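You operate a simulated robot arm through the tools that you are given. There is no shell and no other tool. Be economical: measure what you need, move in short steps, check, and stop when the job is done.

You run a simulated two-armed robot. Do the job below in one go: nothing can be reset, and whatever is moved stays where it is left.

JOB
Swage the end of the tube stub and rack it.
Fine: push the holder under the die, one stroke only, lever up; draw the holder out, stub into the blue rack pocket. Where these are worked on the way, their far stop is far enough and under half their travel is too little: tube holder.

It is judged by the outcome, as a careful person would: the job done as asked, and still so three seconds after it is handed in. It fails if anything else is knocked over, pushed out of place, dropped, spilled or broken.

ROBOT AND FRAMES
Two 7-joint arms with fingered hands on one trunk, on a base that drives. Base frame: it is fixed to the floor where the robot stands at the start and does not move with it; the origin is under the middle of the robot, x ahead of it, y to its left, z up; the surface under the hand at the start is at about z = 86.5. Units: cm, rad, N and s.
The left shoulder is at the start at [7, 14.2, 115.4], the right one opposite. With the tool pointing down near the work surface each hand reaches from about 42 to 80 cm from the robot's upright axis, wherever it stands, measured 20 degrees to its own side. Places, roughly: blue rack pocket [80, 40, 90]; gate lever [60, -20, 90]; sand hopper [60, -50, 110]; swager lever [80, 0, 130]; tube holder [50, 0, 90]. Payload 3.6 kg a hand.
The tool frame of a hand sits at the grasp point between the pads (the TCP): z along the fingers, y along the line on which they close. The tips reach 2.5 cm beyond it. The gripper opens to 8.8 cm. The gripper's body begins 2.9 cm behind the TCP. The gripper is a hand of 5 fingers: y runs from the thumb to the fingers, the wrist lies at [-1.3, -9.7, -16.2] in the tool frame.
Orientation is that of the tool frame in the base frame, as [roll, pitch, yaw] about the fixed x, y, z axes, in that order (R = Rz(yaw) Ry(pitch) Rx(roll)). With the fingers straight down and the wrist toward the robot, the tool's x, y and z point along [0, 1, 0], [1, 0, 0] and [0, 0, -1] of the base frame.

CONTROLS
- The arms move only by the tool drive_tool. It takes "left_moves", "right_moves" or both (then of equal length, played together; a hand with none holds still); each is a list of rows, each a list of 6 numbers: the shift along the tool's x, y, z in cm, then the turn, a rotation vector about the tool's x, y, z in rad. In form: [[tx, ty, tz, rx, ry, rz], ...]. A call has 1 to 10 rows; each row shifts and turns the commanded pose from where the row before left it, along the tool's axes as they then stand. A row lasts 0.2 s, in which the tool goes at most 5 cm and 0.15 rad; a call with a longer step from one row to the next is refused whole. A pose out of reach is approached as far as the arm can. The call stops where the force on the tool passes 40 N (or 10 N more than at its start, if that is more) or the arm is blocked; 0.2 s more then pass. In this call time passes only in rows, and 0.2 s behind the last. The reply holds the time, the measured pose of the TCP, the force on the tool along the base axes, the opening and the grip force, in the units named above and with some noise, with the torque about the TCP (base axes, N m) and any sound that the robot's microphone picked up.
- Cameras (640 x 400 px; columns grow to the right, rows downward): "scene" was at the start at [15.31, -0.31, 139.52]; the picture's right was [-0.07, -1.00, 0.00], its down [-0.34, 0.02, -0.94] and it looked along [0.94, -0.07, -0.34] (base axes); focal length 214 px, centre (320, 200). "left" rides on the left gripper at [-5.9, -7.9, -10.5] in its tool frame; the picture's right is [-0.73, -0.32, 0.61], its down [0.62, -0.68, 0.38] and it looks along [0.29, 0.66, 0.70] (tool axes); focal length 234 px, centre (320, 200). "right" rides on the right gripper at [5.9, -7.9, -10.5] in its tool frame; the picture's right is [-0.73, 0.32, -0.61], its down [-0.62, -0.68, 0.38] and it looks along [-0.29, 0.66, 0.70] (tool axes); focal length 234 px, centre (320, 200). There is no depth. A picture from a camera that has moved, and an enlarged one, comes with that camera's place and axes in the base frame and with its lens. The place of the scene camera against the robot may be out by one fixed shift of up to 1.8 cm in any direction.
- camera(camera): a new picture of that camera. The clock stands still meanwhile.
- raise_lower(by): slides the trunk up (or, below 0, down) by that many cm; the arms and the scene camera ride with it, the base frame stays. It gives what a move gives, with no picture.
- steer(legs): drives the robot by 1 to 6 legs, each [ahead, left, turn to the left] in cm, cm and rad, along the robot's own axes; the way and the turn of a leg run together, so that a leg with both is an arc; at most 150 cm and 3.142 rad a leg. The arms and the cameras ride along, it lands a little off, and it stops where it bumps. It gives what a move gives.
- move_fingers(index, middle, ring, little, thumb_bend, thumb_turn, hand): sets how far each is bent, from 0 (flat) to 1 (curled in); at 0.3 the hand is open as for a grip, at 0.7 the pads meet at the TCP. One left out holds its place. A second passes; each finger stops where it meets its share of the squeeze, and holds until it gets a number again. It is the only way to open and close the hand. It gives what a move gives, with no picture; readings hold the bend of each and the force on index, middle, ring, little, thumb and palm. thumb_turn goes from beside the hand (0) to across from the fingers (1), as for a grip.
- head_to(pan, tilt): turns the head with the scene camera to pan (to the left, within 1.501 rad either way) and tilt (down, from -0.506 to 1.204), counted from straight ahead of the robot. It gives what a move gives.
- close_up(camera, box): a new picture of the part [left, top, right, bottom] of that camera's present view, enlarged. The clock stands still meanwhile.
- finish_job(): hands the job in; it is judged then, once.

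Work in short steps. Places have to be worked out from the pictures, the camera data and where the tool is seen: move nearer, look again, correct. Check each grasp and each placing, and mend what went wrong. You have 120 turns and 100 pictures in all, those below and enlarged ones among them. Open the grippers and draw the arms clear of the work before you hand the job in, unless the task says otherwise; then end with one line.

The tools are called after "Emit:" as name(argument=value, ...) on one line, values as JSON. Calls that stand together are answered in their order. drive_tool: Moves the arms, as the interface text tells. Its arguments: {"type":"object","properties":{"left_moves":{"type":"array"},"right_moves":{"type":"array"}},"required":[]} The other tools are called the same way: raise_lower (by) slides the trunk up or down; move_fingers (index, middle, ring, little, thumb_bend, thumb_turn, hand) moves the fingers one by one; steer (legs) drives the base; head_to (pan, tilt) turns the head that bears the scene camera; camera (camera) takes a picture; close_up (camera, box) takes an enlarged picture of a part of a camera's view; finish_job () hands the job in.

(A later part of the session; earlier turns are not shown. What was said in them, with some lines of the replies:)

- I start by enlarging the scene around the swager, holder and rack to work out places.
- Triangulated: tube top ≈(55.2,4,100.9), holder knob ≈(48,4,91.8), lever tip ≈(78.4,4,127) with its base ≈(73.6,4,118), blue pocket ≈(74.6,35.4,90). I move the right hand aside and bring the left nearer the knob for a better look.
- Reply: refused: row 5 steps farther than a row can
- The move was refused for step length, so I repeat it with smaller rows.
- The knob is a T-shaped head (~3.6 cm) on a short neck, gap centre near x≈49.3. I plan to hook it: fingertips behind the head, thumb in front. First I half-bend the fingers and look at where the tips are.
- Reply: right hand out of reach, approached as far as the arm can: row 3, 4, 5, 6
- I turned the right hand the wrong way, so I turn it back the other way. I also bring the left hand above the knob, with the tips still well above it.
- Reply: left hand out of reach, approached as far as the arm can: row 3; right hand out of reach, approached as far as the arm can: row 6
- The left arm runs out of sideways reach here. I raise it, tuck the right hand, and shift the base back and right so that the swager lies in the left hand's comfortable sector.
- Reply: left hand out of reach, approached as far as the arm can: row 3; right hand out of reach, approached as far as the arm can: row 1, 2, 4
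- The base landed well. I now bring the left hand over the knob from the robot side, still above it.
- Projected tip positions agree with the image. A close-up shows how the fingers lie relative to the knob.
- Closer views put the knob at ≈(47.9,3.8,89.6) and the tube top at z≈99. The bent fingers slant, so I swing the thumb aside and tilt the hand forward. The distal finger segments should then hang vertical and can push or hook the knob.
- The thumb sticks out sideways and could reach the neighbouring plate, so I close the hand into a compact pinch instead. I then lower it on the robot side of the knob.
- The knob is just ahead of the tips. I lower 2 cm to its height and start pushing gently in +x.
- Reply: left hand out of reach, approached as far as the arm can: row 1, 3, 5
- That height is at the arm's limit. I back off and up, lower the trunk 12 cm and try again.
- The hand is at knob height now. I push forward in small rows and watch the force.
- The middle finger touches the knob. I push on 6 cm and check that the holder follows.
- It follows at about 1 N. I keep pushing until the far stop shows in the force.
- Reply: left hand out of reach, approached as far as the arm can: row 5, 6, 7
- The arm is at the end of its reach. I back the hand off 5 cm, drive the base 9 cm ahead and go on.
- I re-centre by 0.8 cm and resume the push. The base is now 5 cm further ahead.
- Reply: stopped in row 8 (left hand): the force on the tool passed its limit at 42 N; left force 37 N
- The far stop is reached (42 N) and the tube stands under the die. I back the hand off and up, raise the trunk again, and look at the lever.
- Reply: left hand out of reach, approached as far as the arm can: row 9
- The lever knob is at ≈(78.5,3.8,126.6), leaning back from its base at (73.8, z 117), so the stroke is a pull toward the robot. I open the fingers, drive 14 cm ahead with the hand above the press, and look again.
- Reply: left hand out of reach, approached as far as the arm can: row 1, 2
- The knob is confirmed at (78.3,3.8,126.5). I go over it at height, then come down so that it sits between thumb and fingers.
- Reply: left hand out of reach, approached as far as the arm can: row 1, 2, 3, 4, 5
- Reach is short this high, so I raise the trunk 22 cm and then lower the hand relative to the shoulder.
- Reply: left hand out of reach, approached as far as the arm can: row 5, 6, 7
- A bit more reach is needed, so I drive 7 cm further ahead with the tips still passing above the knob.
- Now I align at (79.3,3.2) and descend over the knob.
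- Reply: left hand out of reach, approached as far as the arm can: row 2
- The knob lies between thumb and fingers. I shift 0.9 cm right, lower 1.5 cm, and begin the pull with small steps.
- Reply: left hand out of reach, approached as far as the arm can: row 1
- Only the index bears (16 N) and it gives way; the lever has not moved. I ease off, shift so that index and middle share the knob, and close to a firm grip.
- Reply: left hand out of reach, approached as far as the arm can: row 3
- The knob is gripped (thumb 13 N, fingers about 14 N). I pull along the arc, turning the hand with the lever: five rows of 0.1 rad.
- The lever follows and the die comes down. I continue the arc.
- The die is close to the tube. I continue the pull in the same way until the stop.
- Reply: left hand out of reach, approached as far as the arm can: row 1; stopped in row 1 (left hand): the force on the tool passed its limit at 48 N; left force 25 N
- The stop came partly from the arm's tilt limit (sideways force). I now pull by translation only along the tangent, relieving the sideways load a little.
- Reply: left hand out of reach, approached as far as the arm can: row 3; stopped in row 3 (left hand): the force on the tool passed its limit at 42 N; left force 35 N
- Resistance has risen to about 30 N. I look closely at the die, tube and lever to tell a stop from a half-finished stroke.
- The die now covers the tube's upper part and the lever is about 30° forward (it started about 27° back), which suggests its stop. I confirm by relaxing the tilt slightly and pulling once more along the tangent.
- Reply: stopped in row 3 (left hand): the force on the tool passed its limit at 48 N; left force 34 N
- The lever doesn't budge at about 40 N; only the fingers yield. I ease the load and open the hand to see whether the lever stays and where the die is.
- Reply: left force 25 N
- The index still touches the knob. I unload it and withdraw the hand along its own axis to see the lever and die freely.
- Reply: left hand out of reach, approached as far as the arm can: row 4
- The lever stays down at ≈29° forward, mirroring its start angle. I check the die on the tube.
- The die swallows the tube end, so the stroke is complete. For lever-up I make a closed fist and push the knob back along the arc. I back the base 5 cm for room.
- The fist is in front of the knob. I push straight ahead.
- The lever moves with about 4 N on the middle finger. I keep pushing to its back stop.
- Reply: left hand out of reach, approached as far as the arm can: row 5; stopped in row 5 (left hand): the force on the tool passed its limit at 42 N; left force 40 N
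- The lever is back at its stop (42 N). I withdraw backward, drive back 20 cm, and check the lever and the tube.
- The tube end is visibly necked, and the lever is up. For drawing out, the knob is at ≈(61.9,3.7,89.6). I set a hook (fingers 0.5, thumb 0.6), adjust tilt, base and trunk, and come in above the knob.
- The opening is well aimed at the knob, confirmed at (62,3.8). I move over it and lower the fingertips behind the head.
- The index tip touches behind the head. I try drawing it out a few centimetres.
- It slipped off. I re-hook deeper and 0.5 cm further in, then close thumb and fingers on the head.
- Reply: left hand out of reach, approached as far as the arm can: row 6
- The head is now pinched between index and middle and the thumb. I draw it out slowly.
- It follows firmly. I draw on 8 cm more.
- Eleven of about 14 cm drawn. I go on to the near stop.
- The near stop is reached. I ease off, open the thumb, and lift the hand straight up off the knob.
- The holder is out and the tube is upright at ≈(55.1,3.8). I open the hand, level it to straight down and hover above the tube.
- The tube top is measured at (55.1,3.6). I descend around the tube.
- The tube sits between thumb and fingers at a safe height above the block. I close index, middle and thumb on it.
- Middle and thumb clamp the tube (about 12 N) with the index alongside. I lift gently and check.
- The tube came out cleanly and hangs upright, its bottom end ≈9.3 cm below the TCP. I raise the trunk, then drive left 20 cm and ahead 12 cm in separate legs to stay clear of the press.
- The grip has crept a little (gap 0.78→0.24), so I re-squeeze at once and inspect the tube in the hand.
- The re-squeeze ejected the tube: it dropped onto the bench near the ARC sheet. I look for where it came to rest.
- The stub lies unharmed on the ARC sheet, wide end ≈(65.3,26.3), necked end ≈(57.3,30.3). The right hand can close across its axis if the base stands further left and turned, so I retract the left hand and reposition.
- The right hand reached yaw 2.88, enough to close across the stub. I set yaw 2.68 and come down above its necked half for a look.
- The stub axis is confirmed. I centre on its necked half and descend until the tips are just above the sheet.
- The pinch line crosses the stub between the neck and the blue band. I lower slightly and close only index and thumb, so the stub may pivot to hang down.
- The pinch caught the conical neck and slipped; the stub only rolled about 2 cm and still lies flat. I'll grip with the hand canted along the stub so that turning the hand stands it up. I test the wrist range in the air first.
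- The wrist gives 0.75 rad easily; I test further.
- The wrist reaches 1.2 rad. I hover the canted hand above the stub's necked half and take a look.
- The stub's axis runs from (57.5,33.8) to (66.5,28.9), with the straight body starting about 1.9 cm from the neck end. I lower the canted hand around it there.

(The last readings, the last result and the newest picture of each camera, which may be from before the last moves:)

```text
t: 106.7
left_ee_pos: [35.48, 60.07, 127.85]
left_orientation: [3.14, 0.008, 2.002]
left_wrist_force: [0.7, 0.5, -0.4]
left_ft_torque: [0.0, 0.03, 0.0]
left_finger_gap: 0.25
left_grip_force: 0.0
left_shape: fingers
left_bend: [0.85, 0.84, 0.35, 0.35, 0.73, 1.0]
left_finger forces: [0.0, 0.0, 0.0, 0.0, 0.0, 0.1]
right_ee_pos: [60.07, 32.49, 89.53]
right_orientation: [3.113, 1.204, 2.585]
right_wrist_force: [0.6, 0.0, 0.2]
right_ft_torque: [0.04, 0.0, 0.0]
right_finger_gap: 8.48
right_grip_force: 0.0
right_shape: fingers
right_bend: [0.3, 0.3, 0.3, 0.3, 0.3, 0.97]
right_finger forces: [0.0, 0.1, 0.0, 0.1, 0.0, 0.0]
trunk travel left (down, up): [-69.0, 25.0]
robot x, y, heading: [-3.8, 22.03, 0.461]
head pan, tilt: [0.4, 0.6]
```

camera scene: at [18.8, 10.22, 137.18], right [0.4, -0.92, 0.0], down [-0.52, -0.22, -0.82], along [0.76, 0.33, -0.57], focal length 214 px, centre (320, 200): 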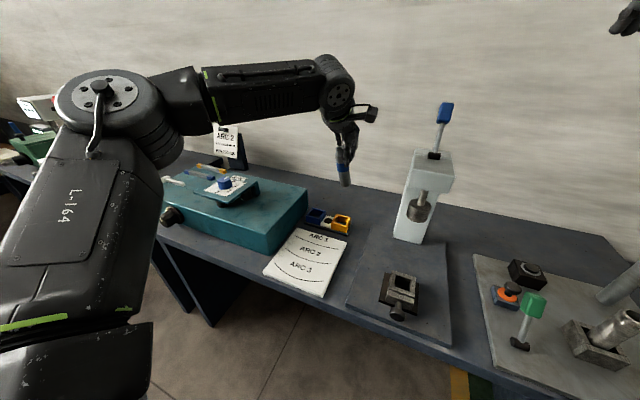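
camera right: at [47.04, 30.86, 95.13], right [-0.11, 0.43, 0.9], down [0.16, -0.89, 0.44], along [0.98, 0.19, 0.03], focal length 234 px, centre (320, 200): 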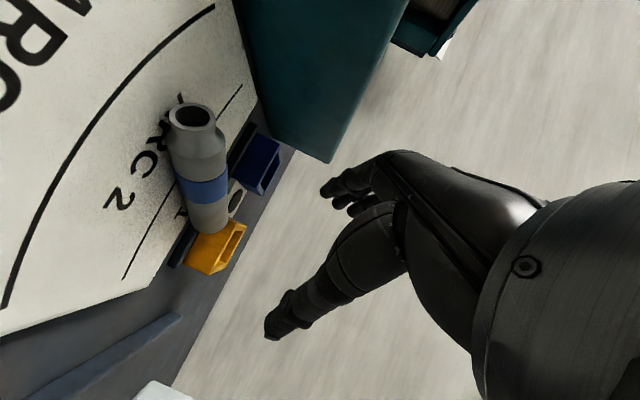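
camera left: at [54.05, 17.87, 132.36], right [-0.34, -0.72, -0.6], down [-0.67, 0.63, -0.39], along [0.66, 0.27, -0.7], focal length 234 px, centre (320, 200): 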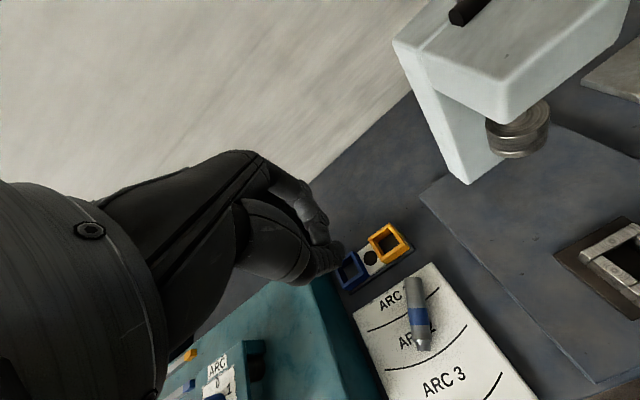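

No contact yet. I lower 0.4 cm more to get to the stub's mid-height, then close index and thumb.

Emit:
drive_tool(right_moves=[[0.3, 0, 0, 0, 0, 0], [0.25, 0, 0, 0, 0, 0]])

Emit:
move_fingers(hand="right", index=0.72, thumb_bend=0.72)

```text
t: 107.2
left_ee_pos: [35.62, 60.19, 127.84]
left_orientation: [3.141, 0.007, 2.003]
left_wrist_force: [-0.2, 0.3, 0.3]
left_ft_torque: [0.02, 0.02, -0.04]
left_finger_gap: 0.26
left_grip_force: 0.0
left_shape: fingers
left_bend: [0.85, 0.84, 0.35, 0.35, 0.73, 1.0]
left_finger forces: [0.0, 0.0, 0.0, 0.0, 0.0, 0.0]
right_ee_pos: [59.86, 32.51, 89.05]
right_orientation: [3.112, 1.204, 2.583]
right_wrist_force: [0.4, 0.5, 0.3]
right_ft_torque: [0.03, 0.01, -0.01]
right_finger_gap: 8.48
right_grip_force: 0.0
right_shape: fingers
right_bend: [0.3, 0.3, 0.3, 0.3, 0.3, 0.97]
right_finger forces: [0.0, 0.0, 0.0, 0.0, 0.0, 0.1]
trunk travel left (down, up): [-69.0, 25.0]
robot x, y, heading: [-3.33, 21.94, 0.459]
head pan, tilt: [0.4, 0.6]
```

```text
t: 108.2
left_ee_pos: [35.49, 60.07, 127.87]
left_orientation: [3.139, 0.008, 2.004]
left_wrist_force: [-0.1, 0.5, -0.9]
left_ft_torque: [0.0, -0.02, -0.02]
left_finger_gap: 0.24
left_grip_force: 0.1
left_shape: fingers
left_bend: [0.85, 0.84, 0.35, 0.35, 0.73, 1.0]
left_finger forces: [0.0, 0.0, 0.0, 0.0, 0.0, 0.0]
right_ee_pos: [59.85, 32.63, 89.11]
right_orientation: [3.113, 1.205, 2.585]
right_wrist_force: [1.4, -0.7, 1.6]
right_ft_torque: [-0.01, -0.03, 0.0]
right_finger_gap: 2.19
right_grip_force: 9.4
right_shape: fingers
right_bend: [0.57, 0.3, 0.3, 0.3, 0.61, 0.98]
right_finger forces: [9.2, 0.0, 0.0, 0.1, 9.1, 0.0]
trunk travel left (down, up): [-69.0, 25.0]
robot x, y, heading: [-3.53, 22.1, 0.462]
head pan, tilt: [0.4, 0.6]
```

A symmetric grip: 9 N each with a gap of 2.2 cm. I lift 4 cm slowly and check it holds.

Emit:
drive_tool(right_moves=[[-0.6, 0, -0.23, 0, 0, 0], [-0.9, 0, -0.35, 0, 0, 0], [-1.2, 0, -0.45, 0, 0, 0], [-1.2, 0, -0.45, 0, 0, 0]])

```text
t: 109.2
left_ee_pos: [35.5, 60.12, 127.88]
left_orientation: [3.138, 0.008, 2.004]
left_wrist_force: [0.1, 0.2, 0.3]
left_ft_torque: [0.01, -0.01, 0.04]
left_finger_gap: 0.25
left_grip_force: 0.0
left_shape: fingers
left_bend: [0.85, 0.84, 0.35, 0.35, 0.73, 1.0]
left_finger forces: [0.0, 0.0, 0.0, 0.0, 0.1, 0.0]
right_ee_pos: [60.05, 32.67, 93.24]
right_orientation: [3.11, 1.205, 2.582]
right_wrist_force: [-0.9, 0.6, -1.7]
right_ft_torque: [-0.02, 0.03, -0.01]
right_finger_gap: 2.18
right_grip_force: 8.4
right_shape: fingers
right_bend: [0.57, 0.3, 0.3, 0.3, 0.61, 0.97]
right_finger forces: [8.0, 0.1, 0.0, 0.0, 8.8, 0.1]
trunk travel left (down, up): [-69.0, 25.0]
robot x, y, heading: [-3.46, 21.83, 0.461]
head pan, tilt: [0.4, 0.6]
```

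It holds (weight ≈1.7 N seen). I turn the hand back to straight down while lifting, which stands the stub up.

Emit:
drive_tool(right_moves=[[-1.12, 0, -0.43, 0, 0.15, 0], [-1.04, 0, -0.6, 0, 0.15, 0], [-0.94, 0, -0.75, 0, 0.15, 0], [-0.82, 0, -0.88, 0, 0.15, 0], [-0.68, 0, -0.99, 0, 0.15, 0], [-0.52, 0, -1.08, 0, 0.15, 0], [-0.35, 0, -1.15, 0, 0.15, 0], [-0.18, 0, -1.19, 0, 0.15, 0]])

Emit:
camera(camera="right")

```text
t: 111.0
left_ee_pos: [35.59, 60.08, 127.98]
left_orientation: [3.138, 0.007, 2.004]
left_wrist_force: [-0.2, -0.9, -1.0]
left_ft_torque: [0.03, -0.01, 0.01]
left_finger_gap: 0.25
left_grip_force: 0.1
left_shape: fingers
left_bend: [0.85, 0.84, 0.35, 0.35, 0.73, 1.0]
left_finger forces: [0.0, 0.0, 0.0, 0.0, 0.0, 0.0]
right_ee_pos: [59.81, 32.6, 102.8]
right_orientation: [3.132, 0.001, 2.614]
right_wrist_force: [0.7, 0.7, -1.9]
right_ft_torque: [-0.05, 0.01, 0.03]
right_finger_gap: 2.19
right_grip_force: 8.8
right_shape: fingers
right_bend: [0.57, 0.3, 0.3, 0.3, 0.61, 0.97]
right_finger forces: [8.3, 0.1, 0.1, 0.0, 8.6, 0.0]
trunk travel left (down, up): [-69.0, 25.0]
robot x, y, heading: [-3.47, 22.06, 0.462]
head pan, tilt: [0.4, 0.6]
```

```text
4 pictures are left
camera right: at [50.71, 28.89, 113.32], right [0.79, -0.09, 0.61], down [0.2, -0.9, -0.39], along [0.59, 0.43, -0.69], focal length 234 px, centre (320, 200)
```

right: 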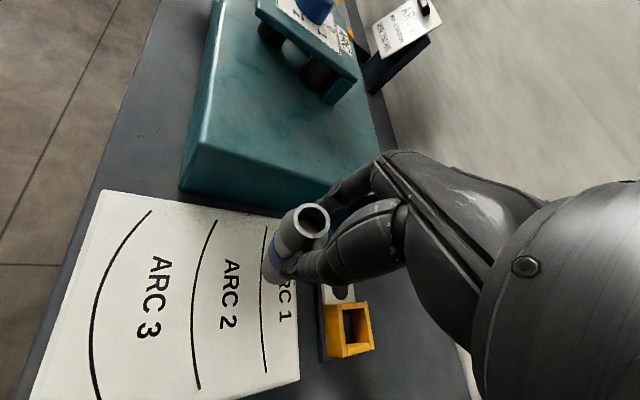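

The stub is held with its neck up, tilted ≈21°. I turn a further 0.37 rad to bring it vertical and drive 8 cm ahead toward the rack.

Emit:
drive_tool(right_moves=[[0, 0, -1, 0, 0.13, 0], [0.1, 0, -1, 0, 0.12, 0], [0.2, 0, -1, 0, 0.12, 0]])

Emit:
steer(legs=[[8, 0, 0]])

```text
t: 111.8
left_ee_pos: [35.59, 60.03, 127.88]
left_orientation: [3.14, 0.006, 2.005]
left_wrist_force: [0.0, -0.2, -0.6]
left_ft_torque: [0.01, 0.01, -0.01]
left_finger_gap: 0.24
left_grip_force: 0.0
left_shape: fingers
left_bend: [0.85, 0.84, 0.35, 0.35, 0.73, 1.0]
left_finger forces: [0.0, 0.0, 0.1, 0.1, 0.0, 0.0]
right_ee_pos: [60.14, 32.66, 105.9]
right_orientation: [3.13, -0.368, 2.617]
right_wrist_force: [-0.1, -0.6, -1.2]
right_ft_torque: [-0.03, -0.02, 0.04]
right_finger_gap: 2.15
right_grip_force: 8.7
right_shape: fingers
right_bend: [0.57, 0.3, 0.3, 0.3, 0.61, 0.97]
right_finger forces: [8.3, 0.0, 0.0, 0.0, 8.7, 0.1]
trunk travel left (down, up): [-69.0, 25.0]
robot x, y, heading: [-3.44, 21.84, 0.46]
head pan, tilt: [0.4, 0.6]
```

```text
t: 112.9
left_ee_pos: [42.6, 63.68, 127.96]
left_orientation: [3.137, 0.01, 2.004]
left_wrist_force: [0.6, 0.1, 0.6]
left_ft_torque: [-0.02, 0.04, -0.01]
left_finger_gap: 0.27
left_grip_force: 0.1
left_shape: fingers
left_bend: [0.85, 0.84, 0.35, 0.35, 0.73, 1.0]
left_finger forces: [0.0, 0.0, 0.0, 0.0, 0.0, 0.1]
right_ee_pos: [67.16, 36.1, 105.83]
right_orientation: [3.133, -0.365, 2.616]
right_wrist_force: [-0.7, -0.7, -1.7]
right_ft_torque: [0.02, 0.01, -0.02]
right_finger_gap: 2.18
right_grip_force: 8.5
right_shape: fingers
right_bend: [0.57, 0.3, 0.3, 0.3, 0.61, 0.97]
right_finger forces: [8.4, 0.0, 0.0, 0.0, 8.7, 0.0]
trunk travel left (down, up): [-69.0, 25.0]
robot x, y, heading: [3.47, 25.33, 0.459]
head pan, tilt: [0.4, 0.6]
```

The grip is steady. I move over the blue pocket (tube bottom ≈6 cm above it) and take a picture to align.

Emit:
drive_tool(right_moves=[[-2.5, 0.98, 0.04, 0, 0, 0], [-2.5, 0.98, 0.04, 0, 0, 0], [-2.5, 0.98, 0.04, 0, 0, 0]])

Emit:
camera(camera="right")

```text
t: 113.7
left_ee_pos: [42.84, 63.66, 127.91]
left_orientation: [-3.14, 0.009, 2.003]
left_wrist_force: [0.0, -0.4, 0.2]
left_ft_torque: [0.03, 0.0, 0.0]
left_finger_gap: 0.26
left_grip_force: 0.1
left_shape: fingers
left_bend: [0.85, 0.84, 0.35, 0.35, 0.73, 1.0]
left_finger forces: [0.0, 0.0, 0.0, 0.1, 0.0, 0.1]
right_ee_pos: [75.02, 35.34, 103.02]
right_orientation: [3.133, -0.364, 2.614]
right_wrist_force: [-0.1, 0.3, -1.2]
right_ft_torque: [-0.01, 0.02, 0.01]
right_finger_gap: 2.15
right_grip_force: 8.7
right_shape: fingers
right_bend: [0.57, 0.3, 0.3, 0.3, 0.61, 0.97]
right_finger forces: [8.3, 0.0, 0.0, 0.0, 8.6, 0.0]
trunk travel left (down, up): [-69.0, 25.0]
robot x, y, heading: [3.87, 25.38, 0.456]
head pan, tilt: [0.4, 0.6]
```

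```text
3 pictures are left
camera right: at [69.38, 29.58, 114.92], right [0.93, -0.18, 0.31], down [0.04, -0.81, -0.59], along [0.35, 0.56, -0.75], focal length 234 px, centre (320, 200)
```

right: 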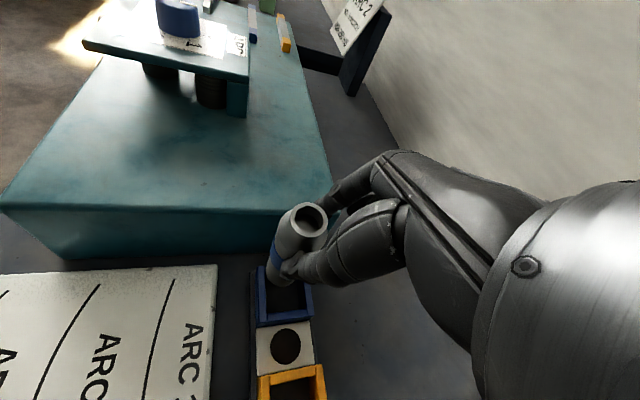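

In this view the stub's bottom ≈(73.8,36.0) and the pocket centre ≈(74.9,36.2). I shift 0.9 cm in +x, come down 4 cm and take a close look.

Emit:
drive_tool(right_moves=[[-1.08, 0.22, 1.73, 0, 0, 0], [-1.08, 0.22, 1.73, 0, 0, 0]])

Emit:
close_up(camera="right", box=[220, 170, 380, 350])

```text
t: 114.3
left_ee_pos: [42.77, 63.67, 127.88]
left_orientation: [3.138, 0.008, 2.004]
left_wrist_force: [0.5, 0.3, 0.6]
left_ft_torque: [0.0, -0.03, -0.01]
left_finger_gap: 0.24
left_grip_force: 0.1
left_shape: fingers
left_bend: [0.85, 0.84, 0.35, 0.35, 0.73, 1.0]
left_finger forces: [0.0, 0.0, 0.0, 0.0, 0.1, 0.0]
right_ee_pos: [75.74, 35.08, 99.16]
right_orientation: [3.133, -0.363, 2.616]
right_wrist_force: [0.9, 0.3, -1.8]
right_ft_torque: [-0.03, -0.03, -0.01]
right_finger_gap: 2.14
right_grip_force: 8.5
right_shape: fingers
right_bend: [0.57, 0.3, 0.3, 0.3, 0.61, 0.97]
right_finger forces: [8.3, 0.0, 0.1, 0.1, 8.5, 0.1]
trunk travel left (down, up): [-69.0, 25.0]
robot x, y, heading: [3.61, 25.41, 0.465]
head pan, tilt: [0.4, 0.6]
```

```text
2.22 times, centred on (300, 260) of right
camera zoom: at [70.1, 29.43, 110.95], right [0.93, -0.18, 0.31], down [0.04, -0.81, -0.59], along [0.35, 0.56, -0.75], focal length 520 px, centre (364, 67)
```

zoom: 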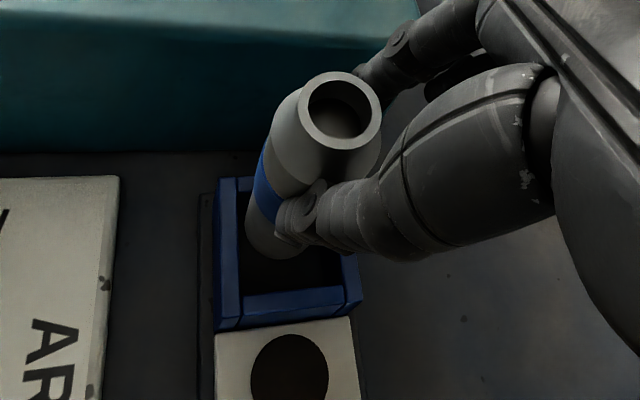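

The close-up gives the pocket interior x 73.1–77, y 34.4–38.6, and the stub bottom ≈(74.5,36.0). I correct by (+0.6,+0.45) and lower until it touches the floor.

Emit:
drive_tool(right_moves=[[-0.27, 0.69, -0.1, 0, 0, 0], [-0.36, 0, 0.93, 0, 0, 0], [-0.36, 0, 0.93, 0, 0, 0], [-0.36, 0, 0.93, 0, 0, 0]])

```text
t: 115.3
left_ee_pos: [42.48, 63.51, 128.08]
left_orientation: [3.137, 0.008, 2.004]
left_wrist_force: [0.8, 0.6, 0.7]
left_ft_torque: [-0.01, -0.01, -0.04]
left_finger_gap: 0.27
left_grip_force: 0.2
left_shape: fingers
left_bend: [0.85, 0.84, 0.35, 0.35, 0.73, 1.0]
left_finger forces: [0.0, 0.1, 0.0, 0.1, 0.0, 0.0]
right_ee_pos: [76.08, 35.52, 96.45]
right_orientation: [3.128, -0.363, 2.616]
right_wrist_force: [2.3, -5.7, 19.1]
right_ft_torque: [0.15, 0.14, 0.08]
right_finger_gap: 2.15
right_grip_force: 11.7
right_shape: fingers
right_bend: [0.71, 0.3, 0.3, 0.3, 0.61, 0.97]
right_finger forces: [12.1, 0.0, 0.0, 0.0, 12.4, 0.0]
trunk travel left (down, up): [-69.0, 25.0]
robot x, y, heading: [3.2, 25.62, 0.464]
head pan, tilt: [0.4, 0.6]
```

Contact came slightly early (19 N up). I ease up 0.5 cm and look whether it's on a wall or the floor.

Emit:
drive_tool(right_moves=[[0.2, 0, -0.5, 0, 0, 0]])

Emit:
close_up(camera="right", box=[220, 170, 380, 350])

```text
t: 115.7
left_ee_pos: [42.55, 63.68, 128.01]
left_orientation: [3.14, 0.01, 2.005]
left_wrist_force: [0.2, 0.5, -0.2]
left_ft_torque: [-0.04, 0.01, 0.02]
left_finger_gap: 0.24
left_grip_force: 0.0
left_shape: fingers
left_bend: [0.85, 0.84, 0.35, 0.35, 0.73, 1.0]
left_finger forces: [0.1, 0.0, 0.0, 0.0, 0.1, 0.0]
right_ee_pos: [76.19, 35.61, 96.67]
right_orientation: [3.129, -0.365, 2.617]
right_wrist_force: [0.9, -2.2, 7.3]
right_ft_torque: [0.08, 0.07, 0.03]
right_finger_gap: 2.11
right_grip_force: 9.5
right_shape: fingers
right_bend: [0.71, 0.3, 0.3, 0.3, 0.61, 0.97]
right_finger forces: [9.8, 0.1, 0.1, 0.0, 9.8, 0.0]
trunk travel left (down, up): [-69.0, 25.0]
robot x, y, heading: [3.61, 25.47, 0.461]
head pan, tilt: [0.4, 0.6]
```

```text
2.22 times, centred on (300, 260) of right
camera zoom: at [70.62, 29.87, 108.56], right [0.93, -0.18, 0.31], down [0.04, -0.81, -0.59], along [0.36, 0.56, -0.75], focal length 520 px, centre (364, 67)
```

zoom: 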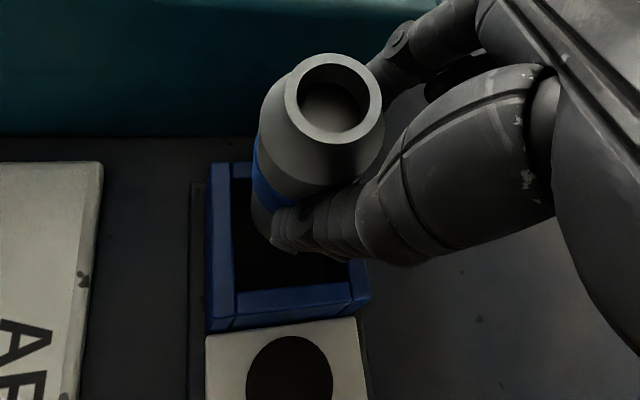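

The bottom seems close to the back/right wall edges. I lift slightly, shift (−0.4,−0.5) and lower again in small steps.

Emit:
drive_tool(right_moves=[[0.21, 0, -0.56, 0, 0, 0], [0.09, -0.63, 0.03, 0, 0, 0], [-0.18, 0, 0.47, 0, 0, 0], [-0.18, 0, 0.47, 0, 0, 0], [-0.18, 0, 0.47, 0, 0, 0], [-0.18, 0, 0.47, 0, 0, 0]])

```text
t: 117.1
left_ee_pos: [42.75, 63.67, 127.9]
left_orientation: [3.141, 0.009, 2.003]
left_wrist_force: [-0.5, 0.0, 0.0]
left_ft_torque: [-0.03, 0.0, 0.0]
left_finger_gap: 0.25
left_grip_force: 0.1
left_shape: fingers
left_bend: [0.85, 0.84, 0.35, 0.35, 0.73, 1.0]
left_finger forces: [0.0, 0.0, 0.0, 0.1, 0.0, 0.1]
right_ee_pos: [75.82, 35.14, 95.3]
right_orientation: [3.132, -0.365, 2.613]
right_wrist_force: [0.0, -0.4, -2.4]
right_ft_torque: [-0.01, -0.03, -0.02]
right_finger_gap: 2.08
right_grip_force: 8.1
right_shape: fingers
right_bend: [0.58, 0.3, 0.3, 0.3, 0.61, 0.97]
right_finger forces: [8.1, 0.1, 0.0, 0.0, 8.3, 0.1]
trunk travel left (down, up): [-69.0, 25.0]
robot x, y, heading: [3.51, 25.33, 0.466]
head pan, tilt: [0.4, 0.6]
```

Now it passed the earlier contact height freely, so it is inside the pocket. I continue to the floor.

Emit:
drive_tool(right_moves=[[-0.14, 0, 0.37, 0, 0, 0], [-0.14, 0, 0.37, 0, 0, 0], [-0.14, 0, 0.37, 0, 0, 0]])

```text
t: 117.9
left_ee_pos: [42.52, 63.51, 127.92]
left_orientation: [3.139, 0.007, 2.004]
left_wrist_force: [-0.4, 0.4, 0.6]
left_ft_torque: [-0.03, -0.01, 0.01]
left_finger_gap: 0.24
left_grip_force: 0.2
left_shape: fingers
left_bend: [0.85, 0.84, 0.35, 0.35, 0.73, 1.0]
left_finger forces: [0.0, 0.0, 0.0, 0.0, 0.0, 0.1]
right_ee_pos: [75.81, 35.28, 94.03]
right_orientation: [3.129, -0.363, 2.616]
right_wrist_force: [0.2, 0.7, 3.9]
right_ft_torque: [0.0, 0.01, -0.02]
right_finger_gap: 2.08
right_grip_force: 8.4
right_shape: fingers
right_bend: [0.58, 0.3, 0.3, 0.3, 0.61, 0.97]
right_finger forces: [9.1, 0.0, 0.0, 0.1, 8.4, 0.0]
trunk travel left (down, up): [-69.0, 25.0]
robot x, y, heading: [3.71, 25.3, 0.462]
head pan, tilt: [0.4, 0.6]
```

The floor is reached, with a light contact about 2.4 cm below the wall tops. I open index and thumb together and lift straight up.

Emit:
move_fingers(hand="right", index=0.35, thumb_bend=0.35)

Emit:
drive_tool(right_moves=[[0.36, 0, -0.93, 0, 0, 0], [0.72, 0, -1.87, 0, 0, 0], [1.07, 0, -2.8, 0, 0, 0], [1.07, 0, -2.8, 0, 0, 0], [1.4, 0, -3.7, 0, 0, 0], [1.4, 0, -3.7, 0, 0, 0]])

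```text
t: 118.9
left_ee_pos: [42.68, 63.66, 127.95]
left_orientation: [3.141, 0.009, 2.003]
left_wrist_force: [-0.7, -0.1, 0.4]
left_ft_torque: [0.0, 0.03, 0.0]
left_finger_gap: 0.26
left_grip_force: 0.0
left_shape: fingers
left_bend: [0.85, 0.84, 0.35, 0.35, 0.73, 1.0]
left_finger forces: [0.0, 0.1, 0.0, 0.1, 0.0, 0.1]
right_ee_pos: [75.76, 35.15, 94.07]
right_orientation: [3.129, -0.364, 2.615]
right_wrist_force: [0.6, -0.7, 0.0]
right_ft_torque: [-0.01, 0.01, -0.02]
right_finger_gap: 7.39
right_grip_force: 0.1
right_shape: fingers
right_bend: [0.35, 0.3, 0.3, 0.3, 0.35, 0.97]
right_finger forces: [0.0, 0.1, 0.0, 0.0, 0.1, 0.0]
trunk travel left (down, up): [-69.0, 25.0]
robot x, y, heading: [3.6, 25.58, 0.456]
head pan, tilt: [0.4, 0.6]
```

```text
t: 120.3
left_ee_pos: [42.49, 63.84, 127.76]
left_orientation: [3.138, 0.007, 2.003]
left_wrist_force: [-0.1, 0.9, 0.2]
left_ft_torque: [0.0, -0.03, -0.02]
left_finger_gap: 0.23
left_grip_force: 0.0
left_shape: fingers
left_bend: [0.85, 0.84, 0.35, 0.35, 0.73, 1.0]
left_finger forces: [0.1, 0.0, 0.1, 0.0, 0.1, 0.0]
right_ee_pos: [75.78, 35.1, 111.25]
right_orientation: [3.129, -0.363, 2.616]
right_wrist_force: [0.7, -0.6, -0.1]
right_ft_torque: [0.03, 0.0, -0.01]
right_finger_gap: 7.37
right_grip_force: 0.1
right_shape: fingers
right_bend: [0.35, 0.3, 0.3, 0.3, 0.35, 0.97]
right_finger forces: [0.1, 0.1, 0.0, 0.0, 0.1, 0.0]
trunk travel left (down, up): [-69.0, 25.0]
robot x, y, heading: [3.82, 25.95, 0.46]
head pan, tilt: [0.4, 0.6]
```

Both fingers are free. I use the last picture to verify the stub in the pocket.

Emit:
camera(camera="right")

```text
0 pictures are left
camera right: at [70.09, 29.36, 123.06], right [0.93, -0.18, 0.31], down [0.04, -0.81, -0.59], along [0.36, 0.56, -0.75], focal length 234 px, centre (320, 200)
```

right: 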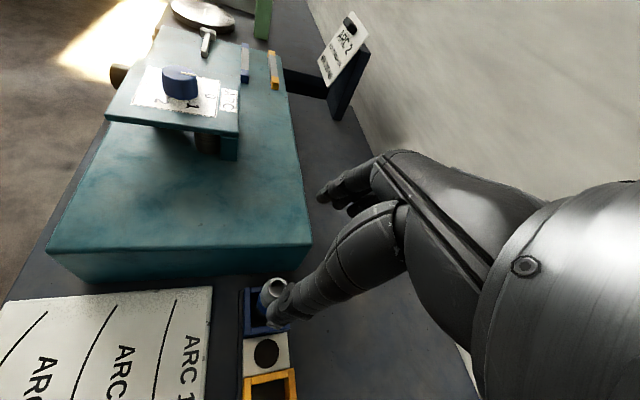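

The stub stands in the blue pocket. I open the left hand, lift a little more and back the robot away.

Emit:
move_fingers(hand="left", index=0.3, middle=0.3, ring=0.3, little=0.3, thumb_bend=0.3)

Emit:
raise_lower(by=6)

Emit:
steer(legs=[[-18, 0, 0]])

```text
t: 121.3
left_ee_pos: [42.65, 63.69, 127.94]
left_orientation: [3.139, 0.009, 2.005]
left_wrist_force: [-0.6, -0.3, 0.4]
left_ft_torque: [0.0, 0.0, -0.01]
left_finger_gap: 8.45
left_grip_force: 0.1
left_shape: fingers
left_bend: [0.3, 0.3, 0.3, 0.3, 0.3, 0.98]
left_finger forces: [0.1, 0.1, 0.1, 0.0, 0.0, 0.1]
right_ee_pos: [75.67, 35.04, 111.06]
right_orientation: [3.131, -0.365, 2.615]
right_wrist_force: [0.3, -0.2, -1.1]
right_ft_torque: [-0.03, 0.02, 0.0]
right_finger_gap: 7.39
right_grip_force: 0.0
right_shape: fingers
right_bend: [0.35, 0.3, 0.3, 0.3, 0.35, 0.97]
right_finger forces: [0.0, 0.0, 0.0, 0.0, 0.1, 0.0]
trunk travel left (down, up): [-69.0, 25.0]
robot x, y, heading: [3.31, 25.81, 0.464]
head pan, tilt: [0.4, 0.6]
```

```text
t: 122.3
left_ee_pos: [42.8, 63.61, 133.91]
left_orientation: [3.14, 0.009, 2.003]
left_wrist_force: [-0.2, 0.6, 0.1]
left_ft_torque: [0.01, 0.02, 0.0]
left_finger_gap: 8.47
left_grip_force: 0.0
left_shape: fingers
left_bend: [0.3, 0.3, 0.3, 0.3, 0.3, 0.98]
left_finger forces: [0.0, 0.0, 0.0, 0.0, 0.1, 0.0]
right_ee_pos: [75.87, 35.01, 117.05]
right_orientation: [3.131, -0.367, 2.614]
right_wrist_force: [-0.9, 0.7, -0.3]
right_ft_torque: [0.0, 0.0, -0.01]
right_finger_gap: 7.39
right_grip_force: 0.1
right_shape: fingers
right_bend: [0.35, 0.3, 0.3, 0.3, 0.35, 0.97]
right_finger forces: [0.1, 0.0, 0.0, 0.0, 0.1, 0.0]
trunk travel left (down, up): [-75.0, 19.0]
robot x, y, heading: [3.74, 25.57, 0.459]
head pan, tilt: [0.4, 0.6]
```

```text
t: 123.8
left_ee_pos: [26.63, 55.55, 133.92]
left_orientation: [-3.141, 0.008, 2.003]
left_wrist_force: [0.4, -0.4, -0.3]
left_ft_torque: [-0.01, 0.0, -0.05]
left_finger_gap: 8.43
left_grip_force: 0.0
left_shape: fingers
left_bend: [0.3, 0.3, 0.3, 0.3, 0.3, 0.98]
left_finger forces: [0.0, 0.1, 0.0, 0.0, 0.0, 0.1]
right_ee_pos: [59.64, 26.93, 116.85]
right_orientation: [3.131, -0.367, 2.613]
right_wrist_force: [-0.5, -0.3, -0.3]
right_ft_torque: [0.03, -0.02, 0.02]
right_finger_gap: 7.41
right_grip_force: 0.1
right_shape: fingers
right_bend: [0.35, 0.3, 0.3, 0.3, 0.35, 0.97]
right_finger forces: [0.0, 0.0, 0.0, 0.0, 0.0, 0.0]
trunk travel left (down, up): [-75.0, 19.0]
robot x, y, heading: [-12.76, 16.93, 0.465]
head pan, tilt: [0.4, 0.6]
```

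The hands are open and clear, the lever is up, the holder is drawn out and the stub is in the blue pocket. I hand the job in.

Emit:
finish_job()

```text
The job is handed in.
```

The stub was swaged with one lever stroke; the lever is back up, the holder is drawn out and the stub stands in the blue pocket, but I dropped it once on the way, onto the ARC sheet, and picked it up again with no damage visible.
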